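You operate a simulated robot arm through the tools that you are given. There is no shell and no other tool.

You run a simulated two-armed robot. Do the job below in one go: nothing can be reset, and whatever is moved stays where it is left.

Task
Put the cap with the red top in well 26, then turn well 57 to the arrow.
Fine: the caps are in the purple box with the sliding lid, slide it shut again; free the orange handle to turn the blue turntable, and leave it free. Set down upright: what you pick out.

It is judged by the outcome, as a careful person would: the job done as asked, and still so three seconds after it is handed in. It fails if anything else is knocked over, pushed out of place, dropped, spilled or broken. Lids that push on must go on centred and level and be pressed home; caps that screw on are set level and turned clockwise until they are tight.

Robot
Two 7-joint arms with fingered hands on one trunk that stands fixed in place. Base frame: the origin is at the foot of the trunk, x ahead of it, y to its left, z up. Readings come in mm, rad, newtons and seconds.
The left shoulder is at [29, 152, 1226], the right one opposite. With the tool pointing down near the work surface each hand reaches from about 320 to 780 mm from the base axis, measured 20 degrees to its own side. Payload 3.8 kg a hand.
The tool frame of a hand sits at the grasp point between the pads (the TCP): z along the fingers, y along the line on which they close. The tips reach 30 mm beyond it. The gripper opens to 104 mm; its body begins 35 mm behind the TCP. The gripper is a hand of 5 fingers: y runs from the thumb to the fingers, the wrist lies at [-15, -104, -178] in the tool frame.
Orientation is that of the tool frame in the base frame, as [roll, pitch, yaw] about the fixed x, y, z axes, in that order (R = Rz(yaw) Ry(pitch) Rx(roll)). With the fingers straight down and the wrist toward the robot, the tool's x, y and z point along [0, 1, 0], [1, 0, 0] and [0, 0, -1] of the base frame.

Tools
- The arms move only by the tool send_rows. It takes "left_rows", "right_rows" or both (then of equal length, played together; a hand with none holds still); each is a list of rows, each an object (a shift or turn left out is 0) with "slide": the shift along the base's x, y, z in mm, a list of three; "turn": the turn, a rotation vector about the base's x, y, z in rad, a list of three. In form: [{"slide": [x, y, z], "turn": [wx, wy, wz]}, ...]. A call has 1 to 20 rows; each row is the pose to reach, as a shift and turn from the pose commanded when the call began. Rows are played at 5 a second. More than 50 mm and 0.15 rad between two rows, and nothing of the call is played. A pose out of reach is approached as far as the arm can. The call stops where the force on the tool passes 50 N (or 10 N more than at its start, if that is more) or the arm is blocked; 0.2 s more then pass. In this call time passes only in rows, and 0.2 s behind the last. It gives the time, the measured TCP pose, the force on the tool (base axes), the opening and the grip force at its end, in the units of the frame above (readings bear some noise), with the torque about the TCP (base axes, N m) and any sound that the robot's microphone picked up.
- Cameras (640 x 400 px; columns grow to the right, rows downward): "scene" is now at [102.3, 51.4, 1381.5]; the picture's right is [0.58, -0.82, -0.04], its down [-0.45, -0.28, -0.85] and it looks along [0.68, 0.50, -0.53] (base axes); focal length 314 px, centre (320, 200). "left" rides on the left gripper at [-80, -78, -141] in its tool frame; the picture's right is [-0.78, -0.30, 0.56], its down [0.54, -0.78, 0.33] and it looks along [0.33, 0.56, 0.76] (tool axes); focal length 247 px, centre (320, 200). "right" rides on the right gripper at [80, -78, -141] in its tool frame; the picture's right is [-0.78, 0.30, -0.56], its down [-0.53, -0.78, 0.33] and it looks along [-0.33, 0.56, 0.76] (tool axes); focal length 247 px, centre (320, 200). There is no depth. A picture from a camera that has moved, and an enlarged one, comes with that camera's place and axes in the base frame and with its lens.
- get_image(camera): a new picture of that camera. It takes no simulated time.
- lift_body(by): moves the trunk up (or, below 0, down) by that many mm; the arms and the scene camera ride with it, the base frame stays. It gives what a move gives, with no picture.
- finger_targets(index, middle, ring, little, thumb_bend, thumb_turn, hand): sets how far each is bent, from 0 (flat) to 1 (curled in); at 0.3 the hand is open as for a grip, at 0.7 the pads meet at the TCP. One left out holds its place. A second passes; each finger stops where it meets its share of the squeeze, and holds until it gets a number again. It is the only way to open and close the hand. It gives what a move gives, with no picture; readings hold the bend of each and the force on index, middle, ring, little, thumb and palm. thumb_turn goes from beside the hand (0) to across from the fingers (1), as for a grip.
- turn_head(pan, tilt): turns the head with the scene camera to pan (to the left, within 1.396 rad either way) and tilt (down, from -0.506 to 1.204), counted from straight ahead of the robot (the tilt from the chest, where the trunk bows). It gives what a move gives.
- close_up(camera, box): a new picture of the part [left, top, right, bottom] of that camera's present view, enlarged. It takes no simulated time.
- sign_off(): hands the job in; it is judged then, once.

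Nothing tells you positions but the pictures and the camera data. Unless the task says otherwise, let go and move clear before handing in.

The tools are called after "Call:" by a JSON object that holds its "api" and its "payload". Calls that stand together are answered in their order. send_rows: Moves the arms, as the interface text tells. Its arguments: {"type":"object","properties":{"left_rows":{"type":"array","items":{"type":"object","properties":{"slide":{"type":"array","items":{"type":"number"}},"turn":{"type":"array","items":{"type":"number"}}}}},"right_rows":{"type":"array","items":{"type":"object","properties":{"slide":{"type":"array","items":{"type":"number"}},"turn":{"type":"array","items":{"type":"number"}}}}}},"required":[]} The other tools are called the same way: lift_body (by) moves the trunk up or down; finger_targets (index, middle, ring, little, thumb_bend, thumb_turn, hand) moves the fingers one by one; turn_head (pan, tilt) turns the head that bears the scene camera; get_image (camera) takes a picture; close_up (camera, box) takes an enlarged picture of a part of a camera's view; sign_off () hands the job in.

At the start:

```text
time: 0.0
left_eef_pos: [301.7, 416.5, 1223.0]
left_tool_rot: [-3.141, 0.0, 1.57]
left_ft_force: [1.1, -0.6, -0.2]
left_torque: [0.0, -0.01, 0.0]
left_gripper_width: 103.7
left_finger_force: 0.1
left_shape: jaw
left_bend: [0.3, 0.3, 0.3, 0.3, 0.3, 0.98]
left_finger forces: [0.0, 0.1, 0.0, 0.0, 0.0, 0.1]
right_eef_pos: [553.5, 32.9, 1216.2]
right_tool_rot: [-3.139, 0.0, 1.574]
right_ft_force: [-0.2, -0.7, 0.1]
right_torque: [0.01, 0.02, 0.03]
right_gripper_width: 103.7
right_finger_force: 0.0
right_shape: jaw
right_bend: [0.3, 0.3, 0.3, 0.3, 0.3, 0.98]
right_finger forces: [0.0, 0.0, 0.0, 0.0, 0.0, 0.0]
trunk travel left (down, up): [-300.0, 156.0]
head pan, tilt (commanded): [0.614, 0.504]
```

scene: 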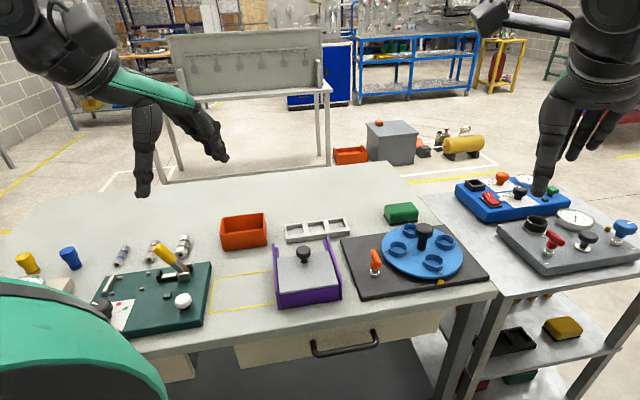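
right: 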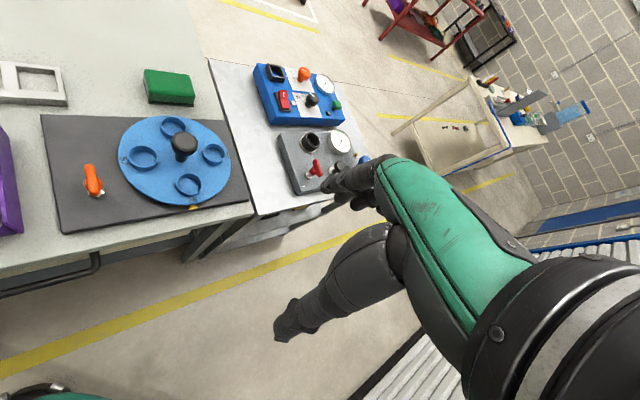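
left: 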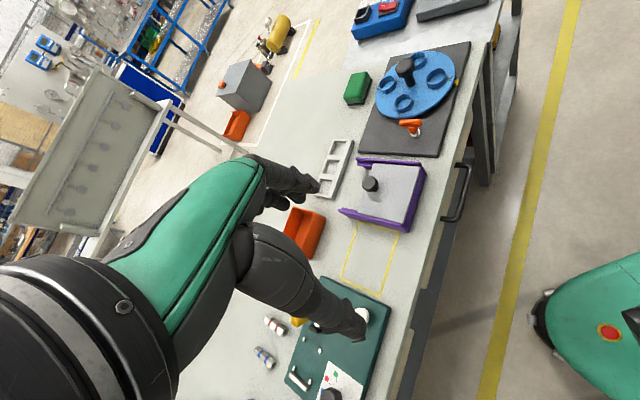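

I see a purple box with a sliding lid and a black knob, and to its right a blue turntable with wells and an orange handle on a dark plate. I'll look closer before moving anything.

Call:
{"api": "close_up", "payload": {"camera": "scene", "box": [330, 180, 500, 300]}}

Call:
{"api": "close_up", "payload": {"camera": "scene", "box": [250, 200, 370, 320]}}

Call:
{"api": "close_up", "payload": {"camera": "right", "box": [40, 90, 260, 240]}}

Call:
{"api": "close_up", "payload": {"camera": "left", "box": [320, 30, 500, 240]}}

```text
3.33 times, centred on (415, 240) of scene
camera zoom: at [102.3, 51.4, 1381.5], right [0.58, -0.82, -0.04], down [-0.45, -0.28, -0.85], along [0.68, 0.5, -0.53], focal length 1045 px, centre (3, 67)
```

zoom: 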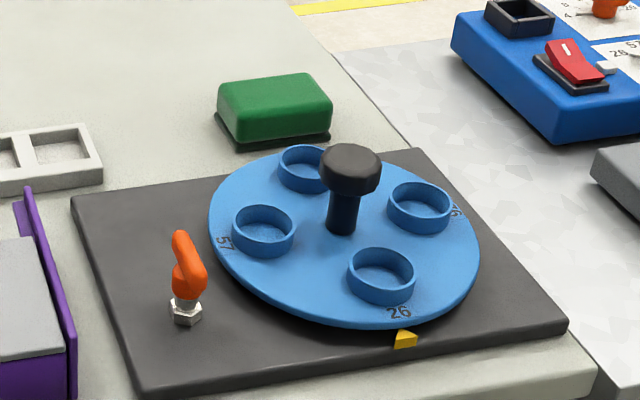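

```text
3.33 times, centred on (310, 260) of scene
camera zoom: at [102.3, 51.4, 1381.5], right [0.58, -0.82, -0.04], down [-0.45, -0.28, -0.85], along [0.68, 0.5, -0.53], focal length 1045 px, centre (353, 0)
```

zoom: 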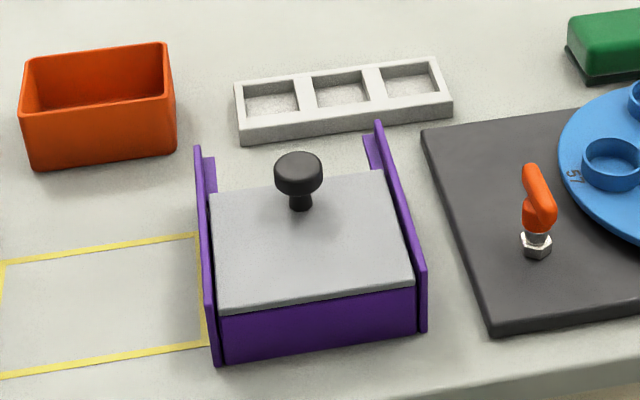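

```text
2.67 times, centred on (150, 165) of right
camera zoom: at [475.0, 112.3, 1356.5], right [0.3, -0.78, 0.56], down [-0.78, -0.54, -0.33], along [0.56, -0.33, -0.76], focal length 659 px, centre (773, 293)
```

zoom: 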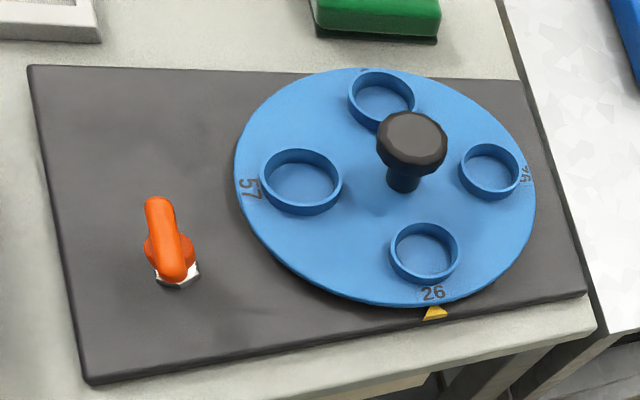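

```text
1.90 times, centred on (410, 135) of left
camera zoom: at [223.0, 335.6, 1362.7], right [-0.3, -0.78, -0.56], down [-0.78, 0.54, -0.33], along [0.56, 0.33, -0.76], focal length 470 px, centre (149, 324)
```

zoom: 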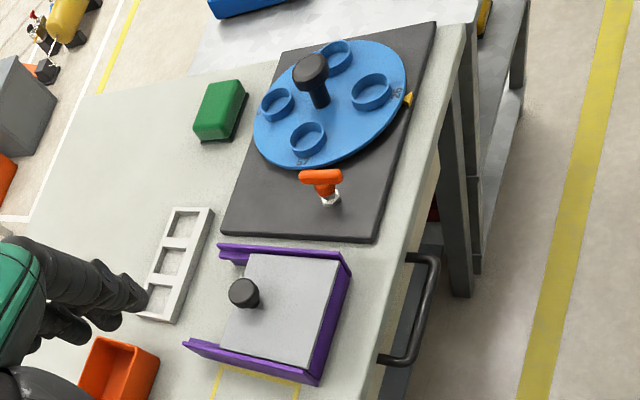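

The bench has the purple box around (485, 380) and the turntable around (740, 205), with well 26 currently at the yellow arrow. I'll enlarge the handle and the box further, to understand their mechanisms.

Call:
{"api": "close_up", "payload": {"camera": "scene", "box": [355, 235, 405, 285]}}

Call:
{"api": "close_up", "payload": {"camera": "right", "box": [70, 145, 130, 205]}}

Call:
{"api": "close_up", "payload": {"camera": "left", "box": [385, 105, 435, 150]}}

Call:
{"api": "close_up", "payload": {"camera": "scene", "box": [80, 230, 240, 360]}}

Call:
{"api": "close_up", "payload": {"camera": "scene", "box": [440, 160, 640, 290]}}

```text
8.00 times, centred on (380, 260) of scene
camera zoom: at [102.3, 51.4, 1381.5], right [0.58, -0.82, -0.04], down [-0.45, -0.28, -0.85], along [0.68, 0.5, -0.53], focal length 2509 px, centre (-160, -280)
```

zoom: 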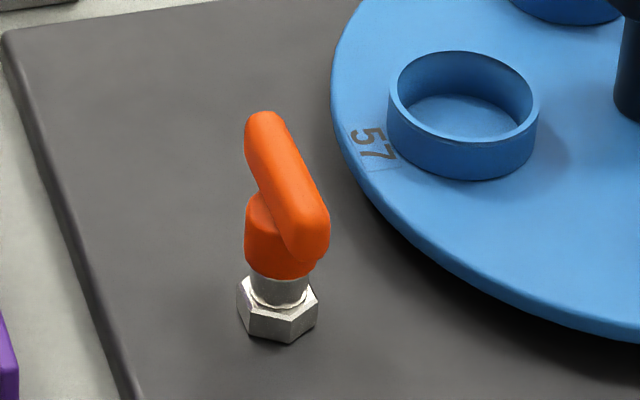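

```text
6.67 times, centred on (100, 175) of right
camera zoom: at [475.0, 112.3, 1356.5], right [0.3, -0.78, 0.56], down [-0.78, -0.54, -0.33], along [0.56, -0.33, -0.76], focal length 1646 px, centre (1787, 367)
```

zoom: 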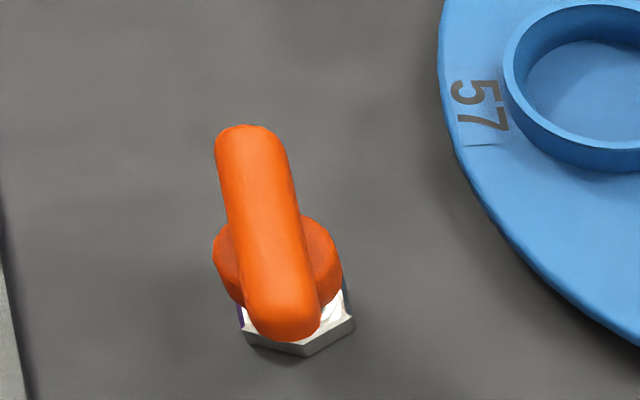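

```text
8.89 times, centred on (410, 128) of left
camera zoom: at [223.0, 335.6, 1362.7], right [-0.3, -0.78, -0.56], down [-0.78, 0.54, -0.33], along [0.56, 0.33, -0.76], focal length 2195 px, centre (-480, 844)
```

zoom: 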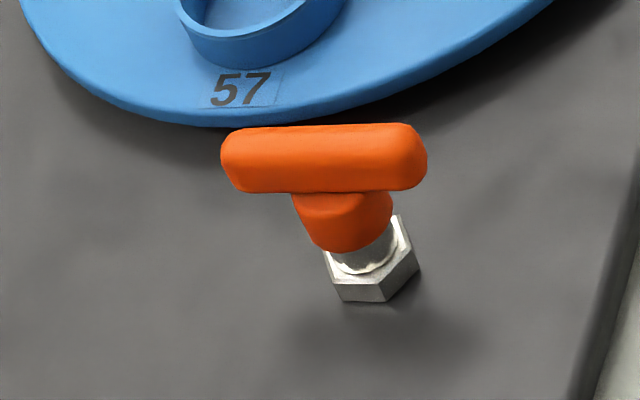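

```text
3.08 times, centred on (160, 295) of scene
camera zoom: at [102.3, 51.4, 1381.5], right [0.58, -0.82, -0.04], down [-0.45, -0.28, -0.85], along [0.68, 0.5, -0.53], focal length 965 px, centre (812, -92)
```

zoom: 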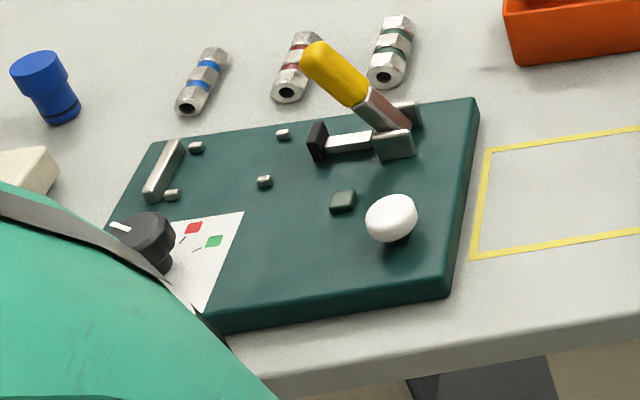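

```text
3.08 times, centred on (540, 225) of scene
camera zoom: at [102.3, 51.4, 1381.5], right [0.58, -0.82, -0.04], down [-0.45, -0.28, -0.85], along [0.68, 0.5, -0.53], focal length 965 px, centre (-357, 123)
```

zoom: 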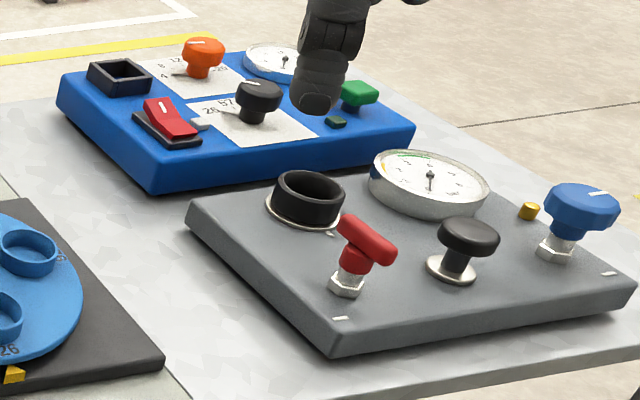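

The orange handle looks like a T-handle plunger at about (609, 270, 880), and the box is rotated roughly 45° with its lid knob at about (534, 418, 882). I'll bring the left hand's camera closer over the box to look.

Call:
{"api": "send_rows", "payload": {"left_rows": [{"slide": [10, -8, -40]}, {"slide": [20, -20, -80]}, {"slide": [35, -30, -120]}, {"slide": [50, -40, -160]}, {"slide": [65, -50, -195]}]}}

Call:
{"api": "get_image", "payload": {"camera": "left"}}

Call:
{"api": "get_image", "payload": {"camera": "scene"}}

```text
time: 1.2
left_eef_pos: [367.7, 368.2, 1024.6]
left_tool_rot: [-3.141, -0.003, 1.571]
left_ft_force: [0.5, -0.3, -0.1]
left_torque: [0.04, 0.0, 0.01]
left_gripper_width: 103.7
left_finger_force: 0.0
left_shape: jaw
left_bend: [0.3, 0.3, 0.3, 0.3, 0.3, 0.98]
left_finger forces: [0.0, 0.0, 0.0, 0.0, 0.0, 0.0]
right_eef_pos: [554.0, 33.4, 1215.6]
right_tool_rot: [-3.14, 0.001, 1.574]
right_ft_force: [-0.5, 0.0, -0.3]
right_torque: [0.01, 0.02, -0.02]
right_gripper_width: 103.6
right_finger_force: 0.1
right_shape: jaw
right_bend: [0.3, 0.3, 0.3, 0.3, 0.3, 0.98]
right_finger forces: [0.0, 0.1, 0.0, 0.0, 0.1, 0.1]
trunk travel left (down, up): [-300.0, 156.0]
head pan, tilt (commanded): [0.614, 0.504]
```

```text
taken
camera left: at [289.1, 287.6, 1165.1], right [-0.3, -0.78, -0.56], down [-0.78, 0.54, -0.33], along [0.56, 0.34, -0.76], focal length 247 px, centre (320, 200)
```

left: 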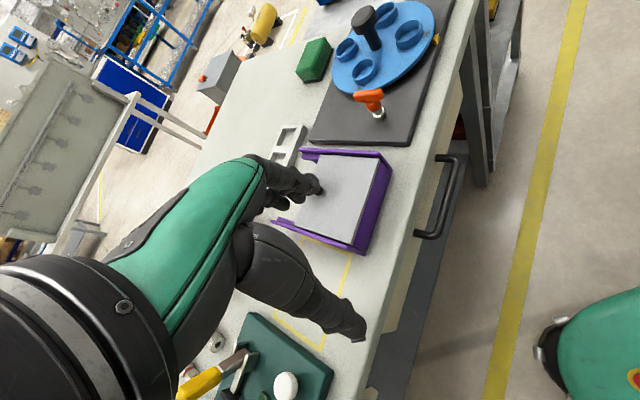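

```text
taken
camera scene: at [102.7, 51.4, 1381.5], right [0.58, -0.82, -0.04], down [-0.45, -0.28, -0.85], along [0.68, 0.5, -0.53], focal length 314 px, centre (320, 200)
```

scene: 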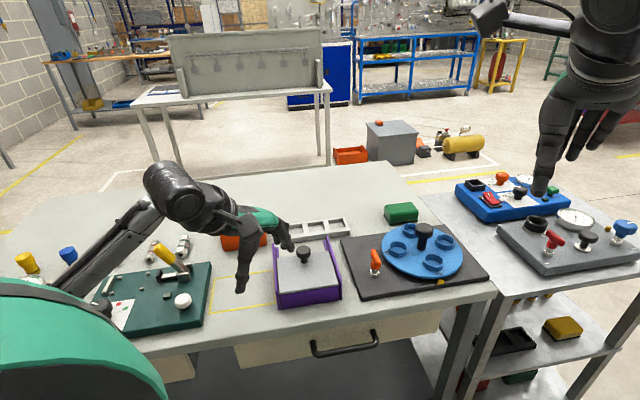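

The hand is above the near side of the box; its fingers partly hide it. I'll zoom on the box from both cameras.

Call:
{"api": "close_up", "payload": {"camera": "left", "box": [250, 130, 410, 270]}}

Call:
{"api": "close_up", "payload": {"camera": "scene", "box": [220, 200, 360, 320]}}

Call:
{"api": "close_up", "payload": {"camera": "left", "box": [310, 0, 460, 130]}}

```text
2.86 times, centred on (330, 200) of left
camera zoom: at [289.1, 287.6, 1165.1], right [-0.3, -0.78, -0.56], down [-0.78, 0.54, -0.33], along [0.56, 0.34, -0.76], focal length 706 px, centre (291, 200)
```

zoom: 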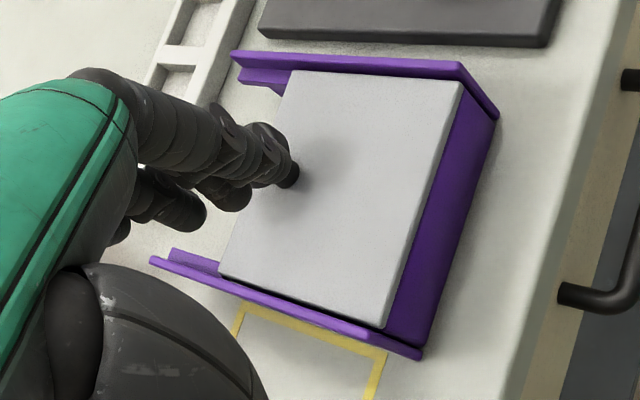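

```text
3.33 times, centred on (290, 260) of scene
camera zoom: at [102.7, 51.4, 1381.5], right [0.58, -0.82, -0.04], down [-0.45, -0.28, -0.85], along [0.68, 0.5, -0.53], focal length 1045 px, centre (420, 0)
```

zoom: 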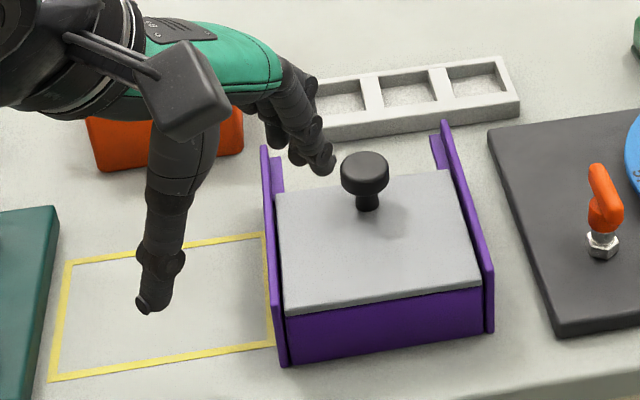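

```text
3.08 times, centred on (385, 65) of left
camera zoom: at [289.1, 287.6, 1165.1], right [-0.3, -0.78, -0.56], down [-0.78, 0.54, -0.33], along [0.56, 0.34, -0.76], focal length 760 px, centre (120, 615)
```

zoom: 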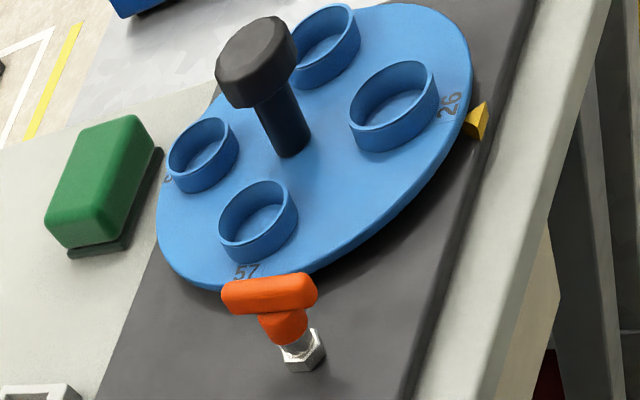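

The lid sits in purple rails that run on beyond its far edge, so it should slide away from me. I'll shift the left hand to the left so its camera sees the box unobstructed.

Call:
{"api": "send_rows", "payload": {"left_rows": [{"slide": [20, 38, -10]}, {"slide": [40, 76, -25]}, {"slide": [63, 114, -38]}]}}

Call:
{"api": "get_image", "payload": {"camera": "left"}}

Call:
{"api": "close_up", "payload": {"camera": "left", "box": [320, 90, 520, 250]}}

Call:
{"api": "close_up", "payload": {"camera": "scene", "box": [220, 200, 360, 320]}}

```text
time: 2.0
left_eef_pos: [430.2, 479.3, 988.8]
left_tool_rot: [3.141, 0.0, 1.569]
left_ft_force: [0.4, -0.9, -0.4]
left_torque: [-0.02, -0.01, -0.02]
left_gripper_width: 103.6
left_finger_force: 0.0
left_shape: jaw
left_bend: [0.3, 0.3, 0.3, 0.3, 0.3, 0.98]
left_finger forces: [0.0, 0.0, 0.0, 0.1, 0.1, 0.0]
right_eef_pos: [553.6, 33.1, 1214.7]
right_tool_rot: [-3.141, 0.0, 1.571]
right_ft_force: [0.7, -0.7, 0.1]
right_torque: [-0.04, -0.04, 0.03]
right_gripper_width: 103.8
right_finger_force: 0.1
right_shape: jaw
right_bend: [0.3, 0.3, 0.3, 0.3, 0.3, 0.98]
right_finger forces: [0.1, 0.0, 0.2, 0.0, 0.0, 0.0]
trunk travel left (down, up): [-300.0, 156.0]
head pan, tilt (commanded): [0.614, 0.504]
```

```text
taken
camera left: at [351.3, 398.3, 1130.4], right [-0.3, -0.78, -0.56], down [-0.78, 0.54, -0.33], along [0.56, 0.33, -0.76], focal length 247 px, centre (320, 200)
```

left: 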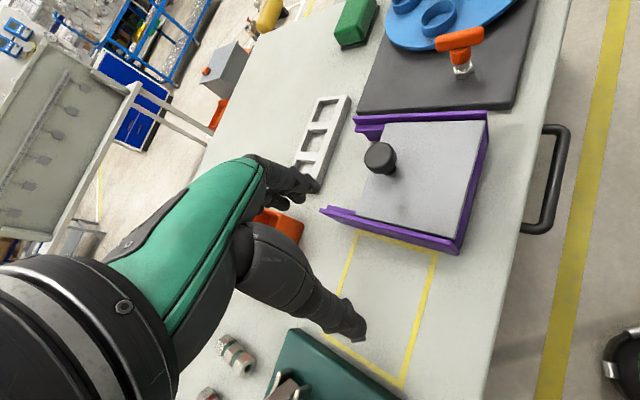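

```text
2.50 times, centred on (420, 170) of left
camera zoom: at [351.3, 398.3, 1130.4], right [-0.3, -0.78, -0.56], down [-0.78, 0.54, -0.33], along [0.56, 0.33, -0.76], focal length 617 px, centre (70, 275)
```

zoom: 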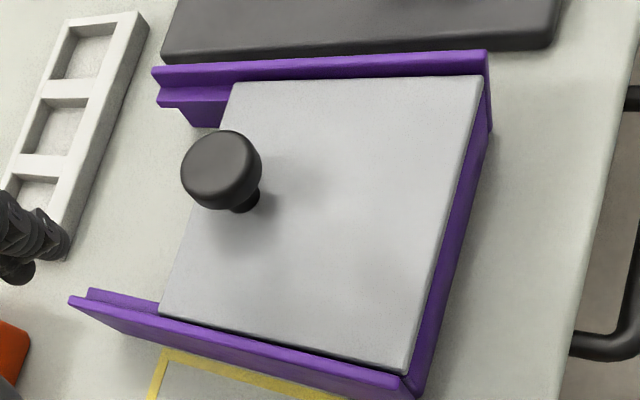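

```text
3.33 times, centred on (290, 260) of scene
camera zoom: at [103.0, 52.0, 1381.4], right [0.58, -0.82, -0.04], down [-0.45, -0.28, -0.85], along [0.68, 0.5, -0.53], focal length 1045 px, centre (420, 0)
```

zoom: 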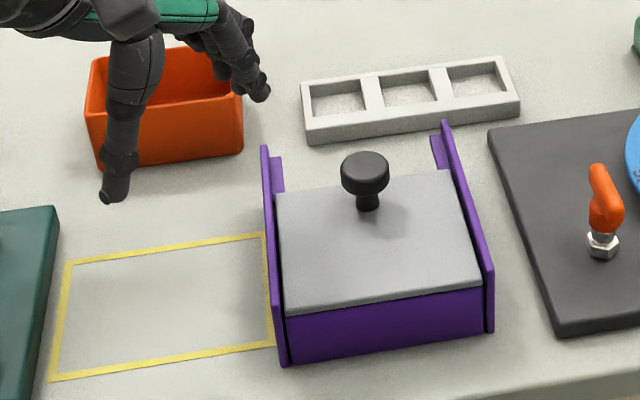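

I place the lid top at z≈872 with its centre near (497, 390), sliding direction about (0.70, 0.71), and the knob head near (520, 410, 900). I'll check the hand's finger layout before gripping.

Call:
{"api": "close_up", "payload": {"camera": "scene", "box": [210, 160, 330, 280]}}

Call:
{"api": "close_up", "payload": {"camera": "left", "box": [230, 140, 390, 350]}}

Call:
{"api": "get_image", "payload": {"camera": "right"}}

```text
3.33 times, centred on (270, 220) of scene
camera zoom: at [103.0, 52.0, 1381.4], right [0.58, -0.82, -0.04], down [-0.45, -0.28, -0.85], along [0.68, 0.5, -0.53], focal length 1045 px, centre (487, 133)
```

zoom: 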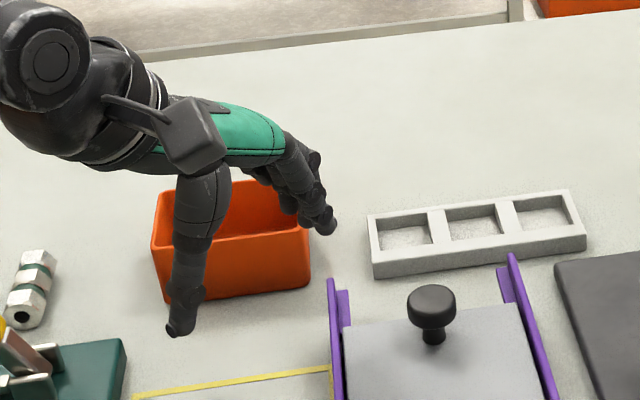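

```text
1.90 times, centred on (310, 245) of left
camera zoom: at [351.3, 398.3, 1130.4], right [-0.3, -0.78, -0.56], down [-0.78, 0.54, -0.33], along [0.56, 0.33, -0.76], focal length 470 px, centre (339, 114)
```

zoom: 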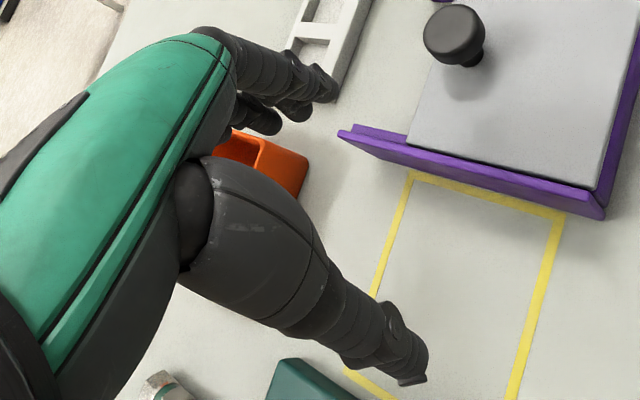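

```text
taken
camera right: at [475.7, 113.0, 1356.1], right [0.3, -0.78, 0.56], down [-0.78, -0.54, -0.33], along [0.56, -0.33, -0.76], focal length 247 px, centre (320, 200)
```

right: 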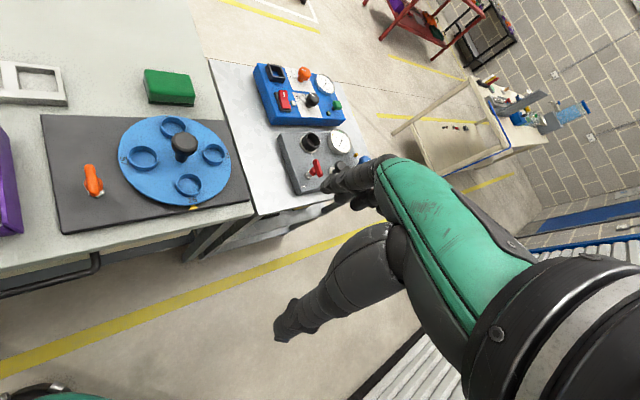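

The thumb closes opposite the index/middle fingers at about the tool's x=0. I'll turn the left hand about 45° so it closes along the lid's sliding direction, and hover above the knob.

Call:
{"api": "send_rows", "payload": {"left_rows": [{"slide": [15, -12, 0], "turn": [0, 0, 0.132]}, {"slide": [30, -24, 0], "turn": [0, 0, 0.265]}, {"slide": [45, -36, 0], "turn": [0, 0, 0.397]}, {"slide": [60, -48, 0], "turn": [0, 0, 0.53]}, {"slide": [75, -60, 0], "turn": [0, 0, 0.662]}, {"slide": [90, -70, 0], "turn": [0, 0, 0.795]}]}}

Call:
{"api": "get_image", "payload": {"camera": "left"}}

Call:
{"api": "get_image", "payload": {"camera": "scene"}}

Call:
{"api": "close_up", "payload": {"camera": "scene", "box": [240, 180, 380, 320]}}

```text
time: 3.4
left_eef_pos: [520.5, 407.7, 988.5]
left_tool_rot: [-3.141, -0.002, 2.368]
left_ft_force: [0.1, -0.9, 0.1]
left_torque: [-0.02, 0.01, -0.01]
left_gripper_width: 103.9
left_finger_force: 0.1
left_shape: jaw
left_bend: [0.3, 0.3, 0.3, 0.3, 0.3, 0.98]
left_finger forces: [0.1, 0.0, 0.0, 0.0, 0.0, 0.0]
right_eef_pos: [553.4, 31.9, 1216.4]
right_tool_rot: [-3.141, 0.001, 1.573]
right_ft_force: [-0.3, -0.7, -0.6]
right_torque: [-0.03, 0.0, -0.03]
right_gripper_width: 103.6
right_finger_force: 0.0
right_shape: jaw
right_bend: [0.3, 0.3, 0.3, 0.3, 0.3, 0.98]
right_finger forces: [0.0, 0.0, 0.0, 0.1, 0.0, 0.0]
trunk travel left (down, up): [-300.0, 156.0]
head pan, tilt (commanded): [0.614, 0.504]
```

```text
taken
camera left: at [522.0, 296.8, 1130.8], right [0.35, -0.75, -0.56], down [-0.93, -0.18, -0.33], along [0.15, 0.63, -0.76], focal length 247 px, centre (320, 200)
```

left: 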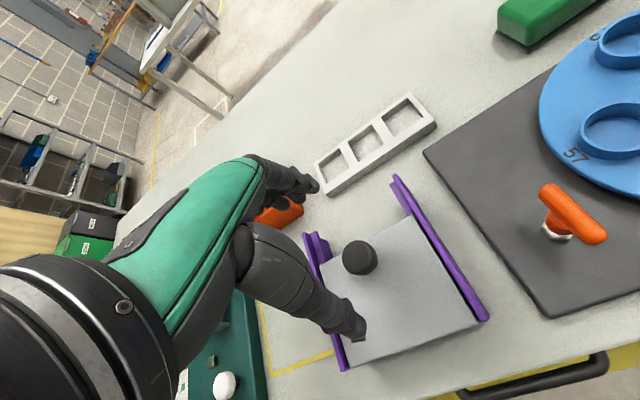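

```text
taken
camera scene: at [103.3, 50.6, 1381.5], right [0.58, -0.82, -0.04], down [-0.45, -0.28, -0.85], along [0.68, 0.51, -0.53], focal length 314 px, centre (320, 200)
```

scene: 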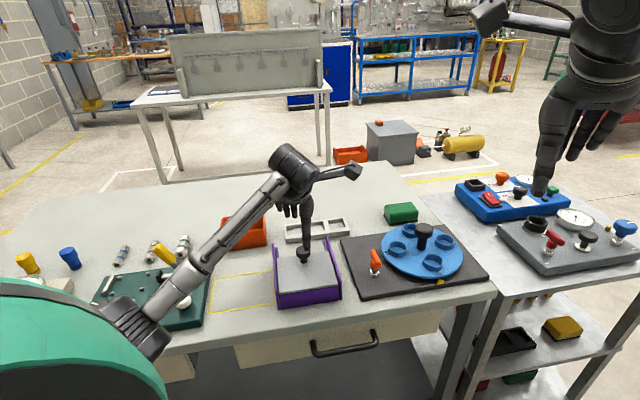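

```text
2.86 times, centred on (310, 250) of scene
camera zoom: at [103.3, 50.6, 1381.5], right [0.58, -0.82, -0.04], down [-0.45, -0.28, -0.85], along [0.68, 0.51, -0.53], focal length 896 px, centre (349, 57)
```

zoom: 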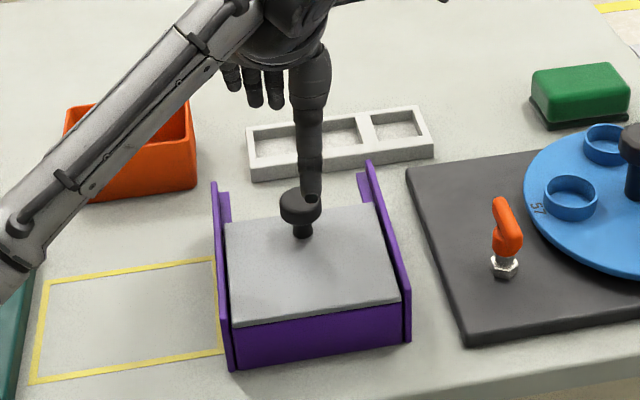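

The knob sits directly under the tool point as computed. I'll flatten ring and little fingers out of the way, then lower onto the knob.

Call:
{"api": "finger_targets", "payload": {"hand": "left", "ring": 0.05, "little": 0.05}}

Call:
{"api": "send_rows", "payload": {"left_rows": [{"slide": [0, 1, -25]}, {"slide": [0, 2, -50]}, {"slide": [0, 2, -72]}]}}

Call:
{"api": "close_up", "payload": {"camera": "scene", "box": [240, 180, 380, 320]}}

Call:
{"api": "get_image", "payload": {"camera": "left"}}

```text
time: 4.4
left_eef_pos: [518.8, 408.8, 990.0]
left_tool_rot: [3.14, -0.002, 2.367]
left_ft_force: [0.2, 0.3, 0.0]
left_torque: [0.03, 0.0, 0.03]
left_gripper_width: 103.1
left_finger_force: 0.0
left_shape: fingers
left_bend: [0.3, 0.3, 0.05, 0.05, 0.3, 0.98]
left_finger forces: [0.1, 0.1, 0.0, 0.1, 0.1, 0.0]
right_eef_pos: [553.3, 32.7, 1215.1]
right_tool_rot: [-3.139, -0.001, 1.575]
right_ft_force: [0.2, -0.2, 1.2]
right_torque: [-0.02, 0.02, 0.0]
right_gripper_width: 103.7
right_finger_force: 0.1
right_shape: jaw
right_bend: [0.3, 0.3, 0.3, 0.3, 0.3, 0.98]
right_finger forces: [0.0, 0.0, 0.1, 0.1, 0.0, 0.0]
trunk travel left (down, up): [-300.0, 156.0]
head pan, tilt (commanded): [0.614, 0.504]
```

```text
time: 5.2
left_eef_pos: [517.4, 413.1, 916.3]
left_tool_rot: [3.14, 0.001, 2.367]
left_ft_force: [0.7, 0.6, -0.3]
left_torque: [-0.01, -0.03, -0.05]
left_gripper_width: 102.7
left_finger_force: 0.0
left_shape: fingers
left_bend: [0.3, 0.3, 0.05, 0.05, 0.3, 0.98]
left_finger forces: [0.0, 0.0, 0.1, 0.0, 0.0, 0.1]
right_eef_pos: [553.1, 32.8, 1216.0]
right_tool_rot: [-3.139, 0.001, 1.573]
right_ft_force: [-0.3, -1.2, 0.0]
right_torque: [-0.01, 0.0, 0.0]
right_gripper_width: 103.8
right_finger_force: 0.0
right_shape: jaw
right_bend: [0.3, 0.3, 0.3, 0.3, 0.3, 0.98]
right_finger forces: [0.0, 0.0, 0.0, 0.0, 0.0, 0.1]
trunk travel left (down, up): [-300.0, 156.0]
head pan, tilt (commanded): [0.614, 0.504]
```

```text
2.86 times, centred on (310, 250) of scene
camera zoom: at [102.4, 51.3, 1381.5], right [0.58, -0.82, -0.04], down [-0.45, -0.28, -0.85], along [0.68, 0.5, -0.53], focal length 896 px, centre (349, 57)
```

zoom: 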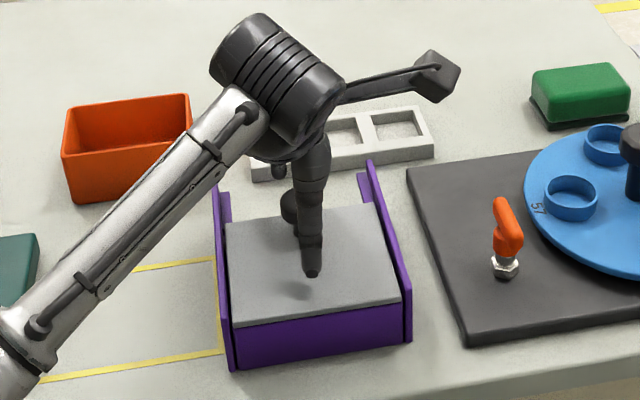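

```text
taken
camera left: at [518.8, 300.3, 1058.1], right [0.35, -0.75, -0.56], down [-0.93, -0.18, -0.33], along [0.15, 0.63, -0.76], focal length 247 px, centre (320, 200)
```

left: 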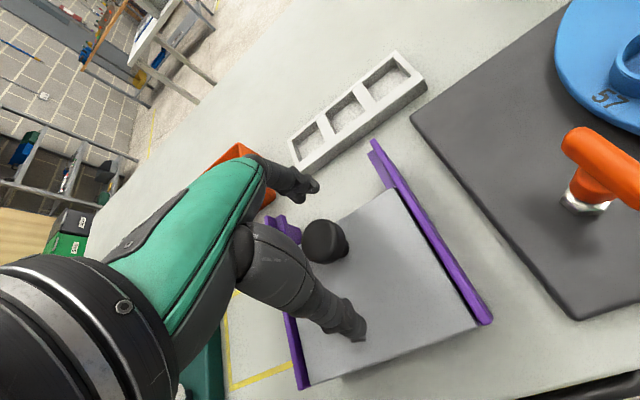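

The thumb is on the near side of the knob and the fingers on the far side. I'll close index, middle and thumb onto the knob.

Call:
{"api": "finger_targets", "payload": {"hand": "left", "index": 0.62, "middle": 0.62, "thumb_bend": 0.62}}

Call:
{"api": "close_up", "payload": {"camera": "scene", "box": [240, 180, 380, 320]}}

Call:
{"api": "close_up", "payload": {"camera": "left", "box": [220, 140, 420, 360]}}

```text
time: 6.2
left_eef_pos: [516.7, 412.8, 916.6]
left_tool_rot: [-3.141, -0.003, 2.366]
left_ft_force: [2.1, 1.4, -1.3]
left_torque: [0.03, -0.05, 0.02]
left_gripper_width: 27.2
left_finger_force: 2.8
left_shape: fingers
left_bend: [0.58, 0.62, 0.05, 0.05, 0.61, 0.98]
left_finger forces: [3.3, 0.6, 0.0, 0.0, 0.8, 0.0]
right_eef_pos: [553.4, 33.9, 1214.1]
right_tool_rot: [-3.139, 0.002, 1.573]
right_ft_force: [-1.3, 0.5, 0.1]
right_torque: [0.01, -0.02, -0.02]
right_gripper_width: 103.3
right_finger_force: 0.1
right_shape: jaw
right_bend: [0.3, 0.3, 0.3, 0.3, 0.3, 0.98]
right_finger forces: [0.1, 0.1, 0.1, 0.0, 0.0, 0.0]
trunk travel left (down, up): [-300.0, 156.0]
head pan, tilt (commanded): [0.614, 0.504]
```

```text
2.86 times, centred on (310, 250) of scene
camera zoom: at [102.9, 51.8, 1381.4], right [0.58, -0.82, -0.04], down [-0.45, -0.28, -0.85], along [0.68, 0.5, -0.53], focal length 896 px, centre (349, 57)
```

zoom: 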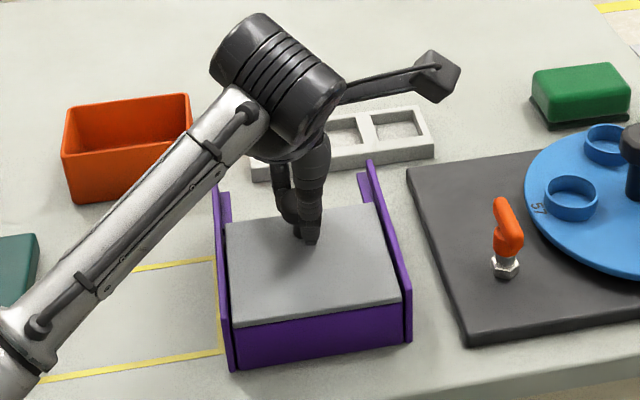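

```text
1.82 times, centred on (320, 250) of left
camera zoom: at [519.2, 300.6, 1057.8], right [0.35, -0.75, -0.56], down [-0.93, -0.18, -0.33], along [0.15, 0.63, -0.76], focal length 449 px, centre (320, 109)
```

zoom: 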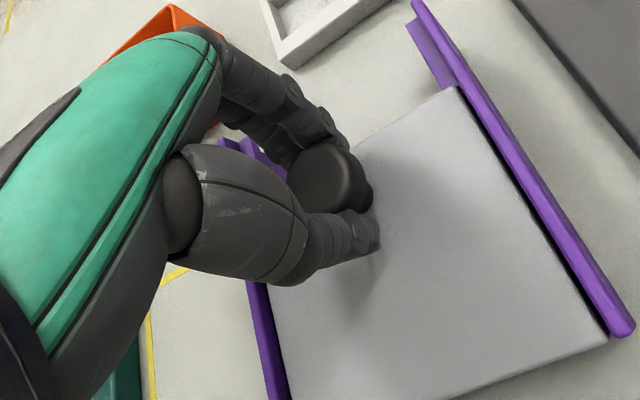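

The knob is held. I'll try sliding the lid a little in the far direction and watch the force.

Call:
{"api": "send_rows", "payload": {"left_rows": [{"slide": [4, 4, 0]}, {"slide": [8, 8, 0]}, {"slide": [14, 14, 0]}]}}

Call:
{"api": "close_up", "payload": {"camera": "scene", "box": [240, 180, 380, 320]}}

```text
time: 7.0
left_eef_pos: [532.7, 426.2, 918.0]
left_tool_rot: [3.141, -0.003, 2.364]
left_ft_force: [-1.2, 0.2, -1.0]
left_torque: [0.03, 0.03, 0.02]
left_gripper_width: 27.1
left_finger_force: 1.7
left_shape: fingers
left_bend: [0.6, 0.62, 0.05, 0.05, 0.6, 0.98]
left_finger forces: [1.6, 0.0, 0.0, 0.0, 2.1, 0.1]
right_eef_pos: [552.7, 32.7, 1214.9]
right_tool_rot: [-3.141, 0.001, 1.571]
right_ft_force: [0.0, -0.7, -0.7]
right_torque: [0.05, 0.01, 0.05]
right_gripper_width: 103.7
right_finger_force: 0.1
right_shape: jaw
right_bend: [0.3, 0.3, 0.3, 0.3, 0.3, 0.98]
right_finger forces: [0.0, 0.0, 0.0, 0.0, 0.0, 0.0]
trunk travel left (down, up): [-300.0, 156.0]
head pan, tilt (commanded): [0.614, 0.504]
```

```text
2.86 times, centred on (310, 250) of scene
camera zoom: at [102.4, 51.6, 1381.5], right [0.58, -0.82, -0.04], down [-0.45, -0.28, -0.85], along [0.68, 0.5, -0.53], focal length 896 px, centre (349, 57)
```

zoom: 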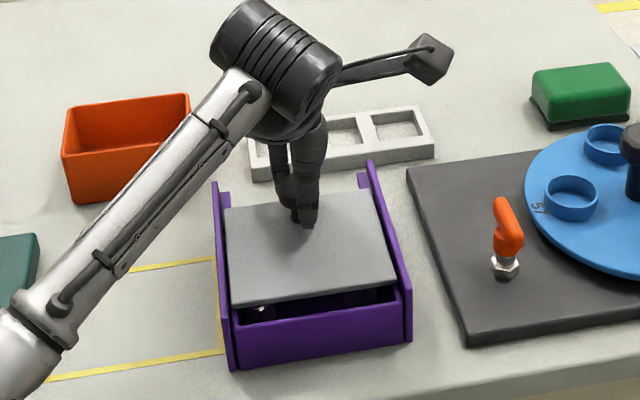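

The lid slides easily. I'll continue opening in steps, looking as I go.

Call:
{"api": "send_rows", "payload": {"left_rows": [{"slide": [7, 7, 0]}, {"slide": [14, 14, 0]}, {"slide": [21, 21.5, 0]}, {"slide": [28, 28.5, 0]}]}}

Call:
{"api": "close_up", "payload": {"camera": "scene", "box": [240, 180, 380, 320]}}

Call:
{"api": "get_image", "payload": {"camera": "left"}}

```text
time: 8.0
left_eef_pos: [562.6, 453.8, 916.7]
left_tool_rot: [3.14, -0.003, 2.364]
left_ft_force: [-1.0, 0.2, -0.5]
left_torque: [0.04, 0.02, 0.02]
left_gripper_width: 26.7
left_finger_force: 1.2
left_shape: fingers
left_bend: [0.6, 0.62, 0.05, 0.05, 0.6, 0.98]
left_finger forces: [1.3, 0.1, 0.0, 0.0, 1.8, 0.1]
right_eef_pos: [554.6, 32.1, 1214.4]
right_tool_rot: [-3.139, 0.0, 1.572]
right_ft_force: [-0.5, 0.5, -0.6]
right_torque: [-0.01, -0.04, 0.01]
right_gripper_width: 103.3
right_finger_force: 0.1
right_shape: jaw
right_bend: [0.3, 0.3, 0.3, 0.3, 0.3, 0.98]
right_finger forces: [0.1, 0.0, 0.1, 0.1, 0.1, 0.0]
trunk travel left (down, up): [-300.0, 156.0]
head pan, tilt (commanded): [0.614, 0.504]
```

```text
2.86 times, centred on (310, 250) of scene
camera zoom: at [102.9, 51.6, 1381.4], right [0.58, -0.82, -0.04], down [-0.45, -0.28, -0.85], along [0.68, 0.5, -0.53], focal length 896 px, centre (349, 57)
```

zoom: 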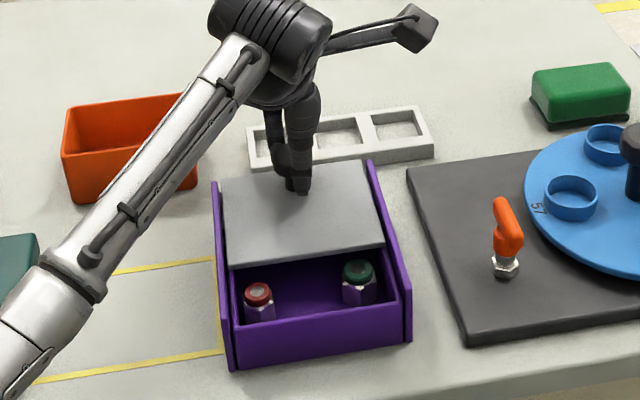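

```text
taken
camera left: at [564.4, 343.4, 1057.6], right [0.35, -0.75, -0.56], down [-0.93, -0.18, -0.33], along [0.15, 0.63, -0.76], focal length 247 px, centre (320, 200)
```

left: 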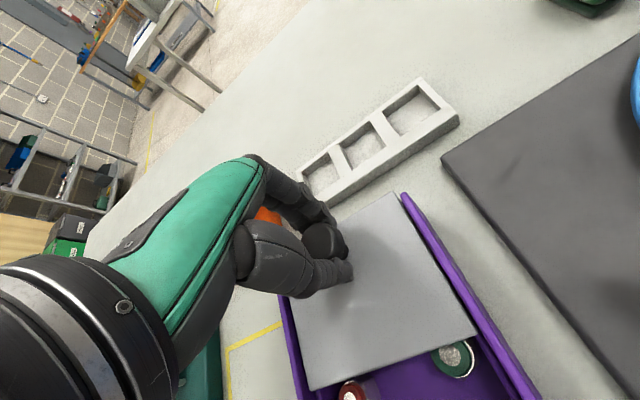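

Opening the lid reveals a red-topped and a green-topped hex cap. I'll open about 22 mm more, carefully, to make room for the fingers.

Call:
{"api": "send_rows", "payload": {"left_rows": [{"slide": [5, 5, 0]}, {"slide": [10, 10, 0]}, {"slide": [15, 15, 0]}]}}

Call:
{"api": "close_up", "payload": {"camera": "scene", "box": [240, 180, 380, 320]}}

Call:
{"api": "get_image", "payload": {"camera": "left"}}

```text
time: 8.8
left_eef_pos: [575.1, 470.7, 915.5]
left_tool_rot: [-3.14, -0.003, 2.365]
left_ft_force: [-0.1, -0.8, 0.2]
left_torque: [-0.01, 0.02, 0.0]
left_gripper_width: 26.4
left_finger_force: 1.3
left_shape: fingers
left_bend: [0.6, 0.62, 0.05, 0.05, 0.6, 0.98]
left_finger forces: [1.4, 0.0, 0.0, 0.0, 1.8, 0.1]
right_eef_pos: [553.1, 31.7, 1215.3]
right_tool_rot: [-3.138, 0.0, 1.572]
right_ft_force: [1.0, -0.7, 0.7]
right_torque: [0.01, 0.02, -0.02]
right_gripper_width: 103.5
right_finger_force: 0.1
right_shape: jaw
right_bend: [0.3, 0.3, 0.3, 0.3, 0.3, 0.98]
right_finger forces: [0.0, 0.0, 0.1, 0.0, 0.0, 0.1]
trunk travel left (down, up): [-300.0, 156.0]
head pan, tilt (commanded): [0.614, 0.504]
```

```text
2.86 times, centred on (310, 250) of scene
camera zoom: at [102.5, 51.1, 1381.5], right [0.58, -0.82, -0.04], down [-0.45, -0.28, -0.85], along [0.68, 0.5, -0.53], focal length 896 px, centre (349, 57)
```

zoom: 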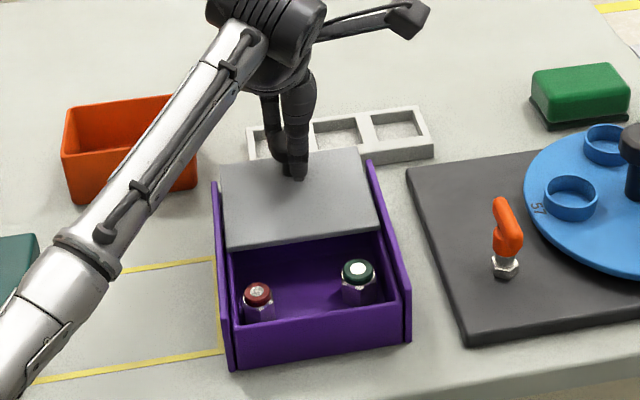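

```text
taken
camera left: at [578.2, 357.8, 1057.2], right [0.35, -0.75, -0.56], down [-0.93, -0.18, -0.33], along [0.15, 0.63, -0.76], focal length 247 px, centre (320, 200)
```

left: 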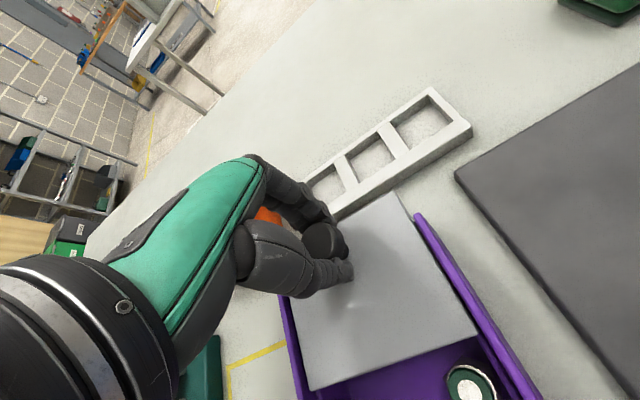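

The lid is open about 82 mm and still level on its rails; both caps are clear. I'll let go of the knob and check that the lid stays put.

Call:
{"api": "finger_targets", "payload": {"hand": "left", "index": 0.3, "middle": 0.3, "thumb_bend": 0.3}}

Call:
{"api": "send_rows", "payload": {"left_rows": [{"slide": [0, 0, 25]}, {"slide": [0, 0, 65]}, {"slide": [-15, 15, 100]}, {"slide": [-50, 30, 130]}, {"slide": [-90, 40, 150]}]}}

Call:
{"api": "get_image", "payload": {"camera": "left"}}

Call:
{"api": "close_up", "payload": {"camera": "scene", "box": [240, 180, 380, 320]}}

```text
time: 9.8
left_eef_pos: [575.9, 471.1, 915.5]
left_tool_rot: [-3.142, -0.002, 2.365]
left_ft_force: [-0.5, 0.4, -0.4]
left_torque: [-0.03, 0.01, -0.02]
left_gripper_width: 102.7
left_finger_force: 0.0
left_shape: fingers
left_bend: [0.3, 0.3, 0.05, 0.05, 0.3, 0.98]
left_finger forces: [0.0, 0.1, 0.0, 0.0, 0.0, 0.0]
right_eef_pos: [553.6, 33.6, 1216.3]
right_tool_rot: [-3.14, -0.001, 1.573]
right_ft_force: [0.0, 0.1, 0.4]
right_torque: [-0.02, 0.02, -0.01]
right_gripper_width: 103.6
right_finger_force: 0.0
right_shape: jaw
right_bend: [0.3, 0.3, 0.3, 0.3, 0.3, 0.98]
right_finger forces: [0.0, 0.0, 0.0, 0.0, 0.1, 0.1]
trunk travel left (down, up): [-300.0, 156.0]
head pan, tilt (commanded): [0.614, 0.504]
```

```text
time: 11.0
left_eef_pos: [482.7, 508.3, 1066.6]
left_tool_rot: [-3.141, -0.001, 2.365]
left_ft_force: [0.0, -0.4, 0.4]
left_torque: [-0.01, -0.04, 0.0]
left_gripper_width: 102.9
left_finger_force: 0.0
left_shape: fingers
left_bend: [0.3, 0.3, 0.05, 0.05, 0.3, 0.98]
left_finger forces: [0.1, 0.0, 0.0, 0.0, 0.0, 0.0]
right_eef_pos: [550.9, 32.7, 1216.0]
right_tool_rot: [3.141, -0.001, 1.573]
right_ft_force: [-0.1, 0.2, 0.1]
right_torque: [0.02, -0.02, 0.0]
right_gripper_width: 103.5
right_finger_force: 0.0
right_shape: jaw
right_bend: [0.3, 0.3, 0.3, 0.3, 0.3, 0.98]
right_finger forces: [0.1, 0.0, 0.0, 0.1, 0.1, 0.0]
trunk travel left (down, up): [-300.0, 156.0]
head pan, tilt (commanded): [0.614, 0.504]
```

```text
taken
camera left: at [484.8, 397.1, 1207.9], right [0.35, -0.75, -0.56], down [-0.93, -0.18, -0.33], along [0.15, 0.63, -0.76], focal length 247 px, centre (320, 200)
```

left: 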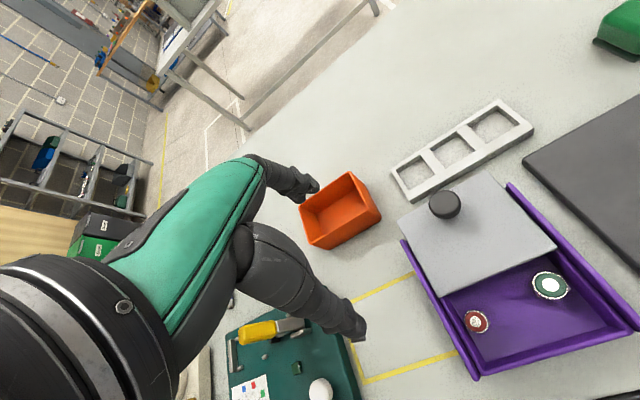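

```text
2.86 times, centred on (310, 250) of scene
camera zoom: at [101.1, 51.3, 1381.6], right [0.57, -0.82, -0.04], down [-0.45, -0.28, -0.85], along [0.68, 0.5, -0.53], focal length 896 px, centre (349, 57)
```

zoom: 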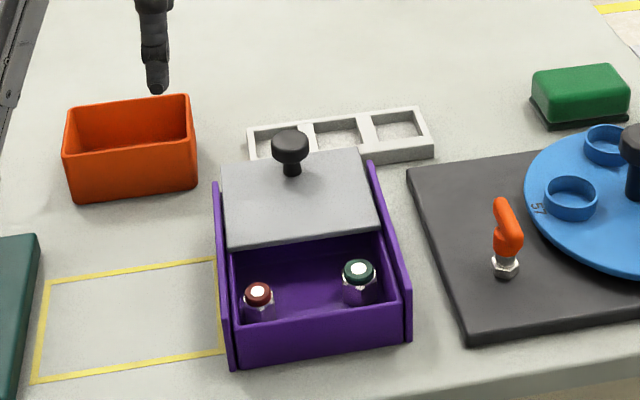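

The lid stays open and level. Now I zoom on the caps from both cameras to locate the red one.

Call:
{"api": "close_up", "payload": {"camera": "left", "box": [430, 250, 640, 390]}}

Call:
{"api": "close_up", "payload": {"camera": "scene", "box": [305, 255, 375, 310]}}

Call:
{"api": "close_up", "payload": {"camera": "scene", "box": [270, 255, 340, 310]}}

```text
2.86 times, centred on (535, 320) of left
camera zoom: at [484.8, 397.1, 1207.9], right [0.35, -0.75, -0.56], down [-0.93, -0.18, -0.33], along [0.15, 0.63, -0.76], focal length 706 px, centre (-294, -143)
```

zoom: 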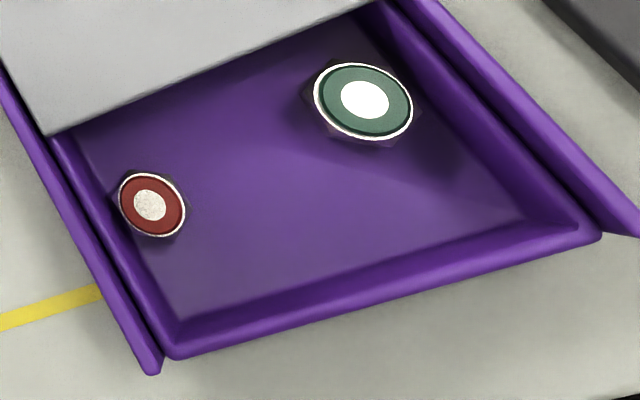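

```text
7.27 times, centred on (340, 282) of scene
camera zoom: at [101.1, 51.3, 1381.6], right [0.57, -0.82, -0.04], down [-0.45, -0.28, -0.85], along [0.68, 0.5, -0.53], focal length 2281 px, centre (174, -400)
```

zoom: 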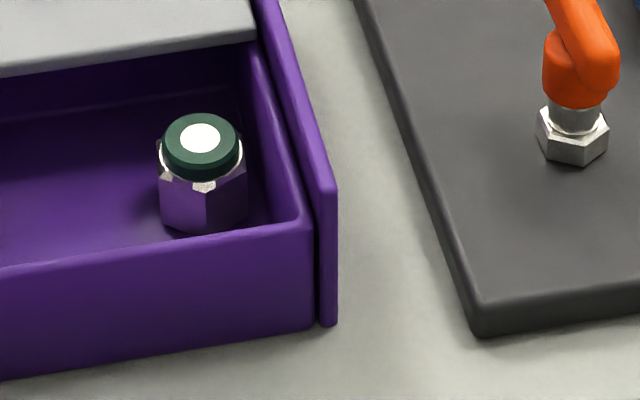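

```text
7.27 times, centred on (305, 282) of scene
camera zoom: at [101.1, 51.3, 1381.6], right [0.57, -0.82, -0.04], down [-0.45, -0.28, -0.85], along [0.68, 0.5, -0.53], focal length 2281 px, centre (429, -400)
```

zoom: 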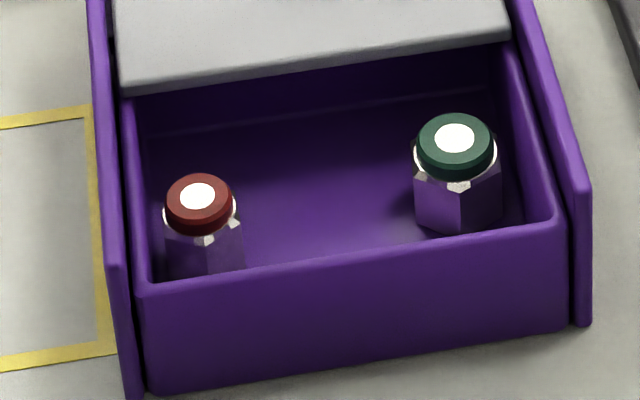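

The red cap's top is at about (462, 416, 847), only a few millimetres from the left wall. I'll zoom in to see the orientation of its hex flats before choosing a grip direction.

Call:
{"api": "close_up", "payload": {"camera": "left", "box": [455, 300, 505, 345]}}

Call:
{"api": "close_up", "payload": {"camera": "scene", "box": [280, 275, 310, 300]}}

Call:
{"api": "close_up", "payload": {"camera": "left", "box": [240, 140, 380, 350]}}

```text
8.89 times, centred on (480, 322) of left
camera zoom: at [484.8, 397.1, 1207.9], right [0.35, -0.75, -0.56], down [-0.93, -0.18, -0.33], along [0.15, 0.63, -0.76], focal length 2195 px, centre (-1102, -889)
```

zoom: 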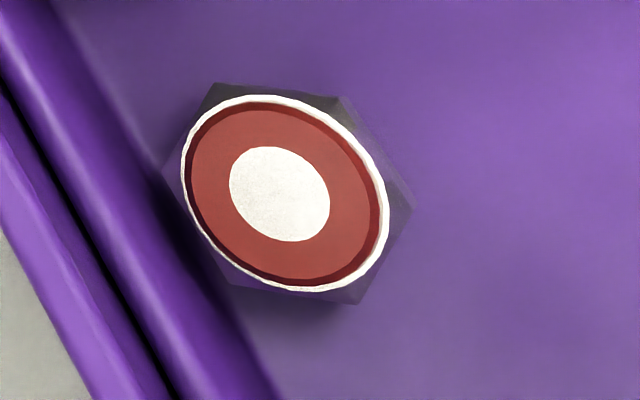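

```text
16.00 times, centred on (295, 288) of scene
camera zoom: at [101.1, 51.3, 1381.6], right [0.57, -0.82, -0.04], down [-0.45, -0.28, -0.85], along [0.68, 0.5, -0.53], focal length 5018 px, centre (720, -1200)
```

zoom: 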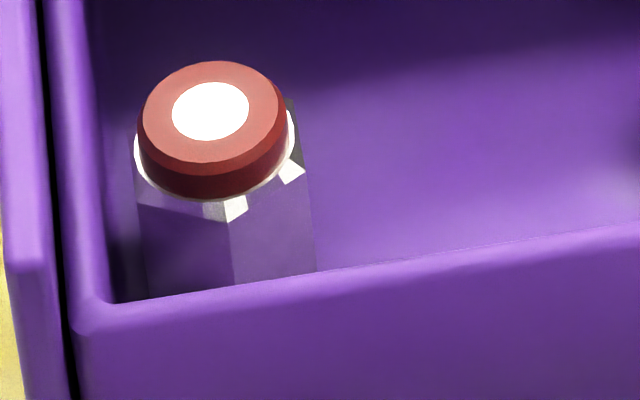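

```text
1.90 times, centred on (310, 245) of left
camera zoom: at [484.8, 397.1, 1207.9], right [0.35, -0.75, -0.56], down [-0.93, -0.18, -0.33], along [0.15, 0.63, -0.76], focal length 470 px, centre (339, 114)
```

zoom: 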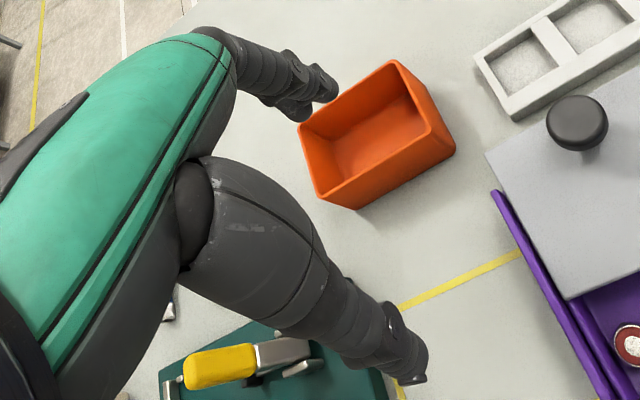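

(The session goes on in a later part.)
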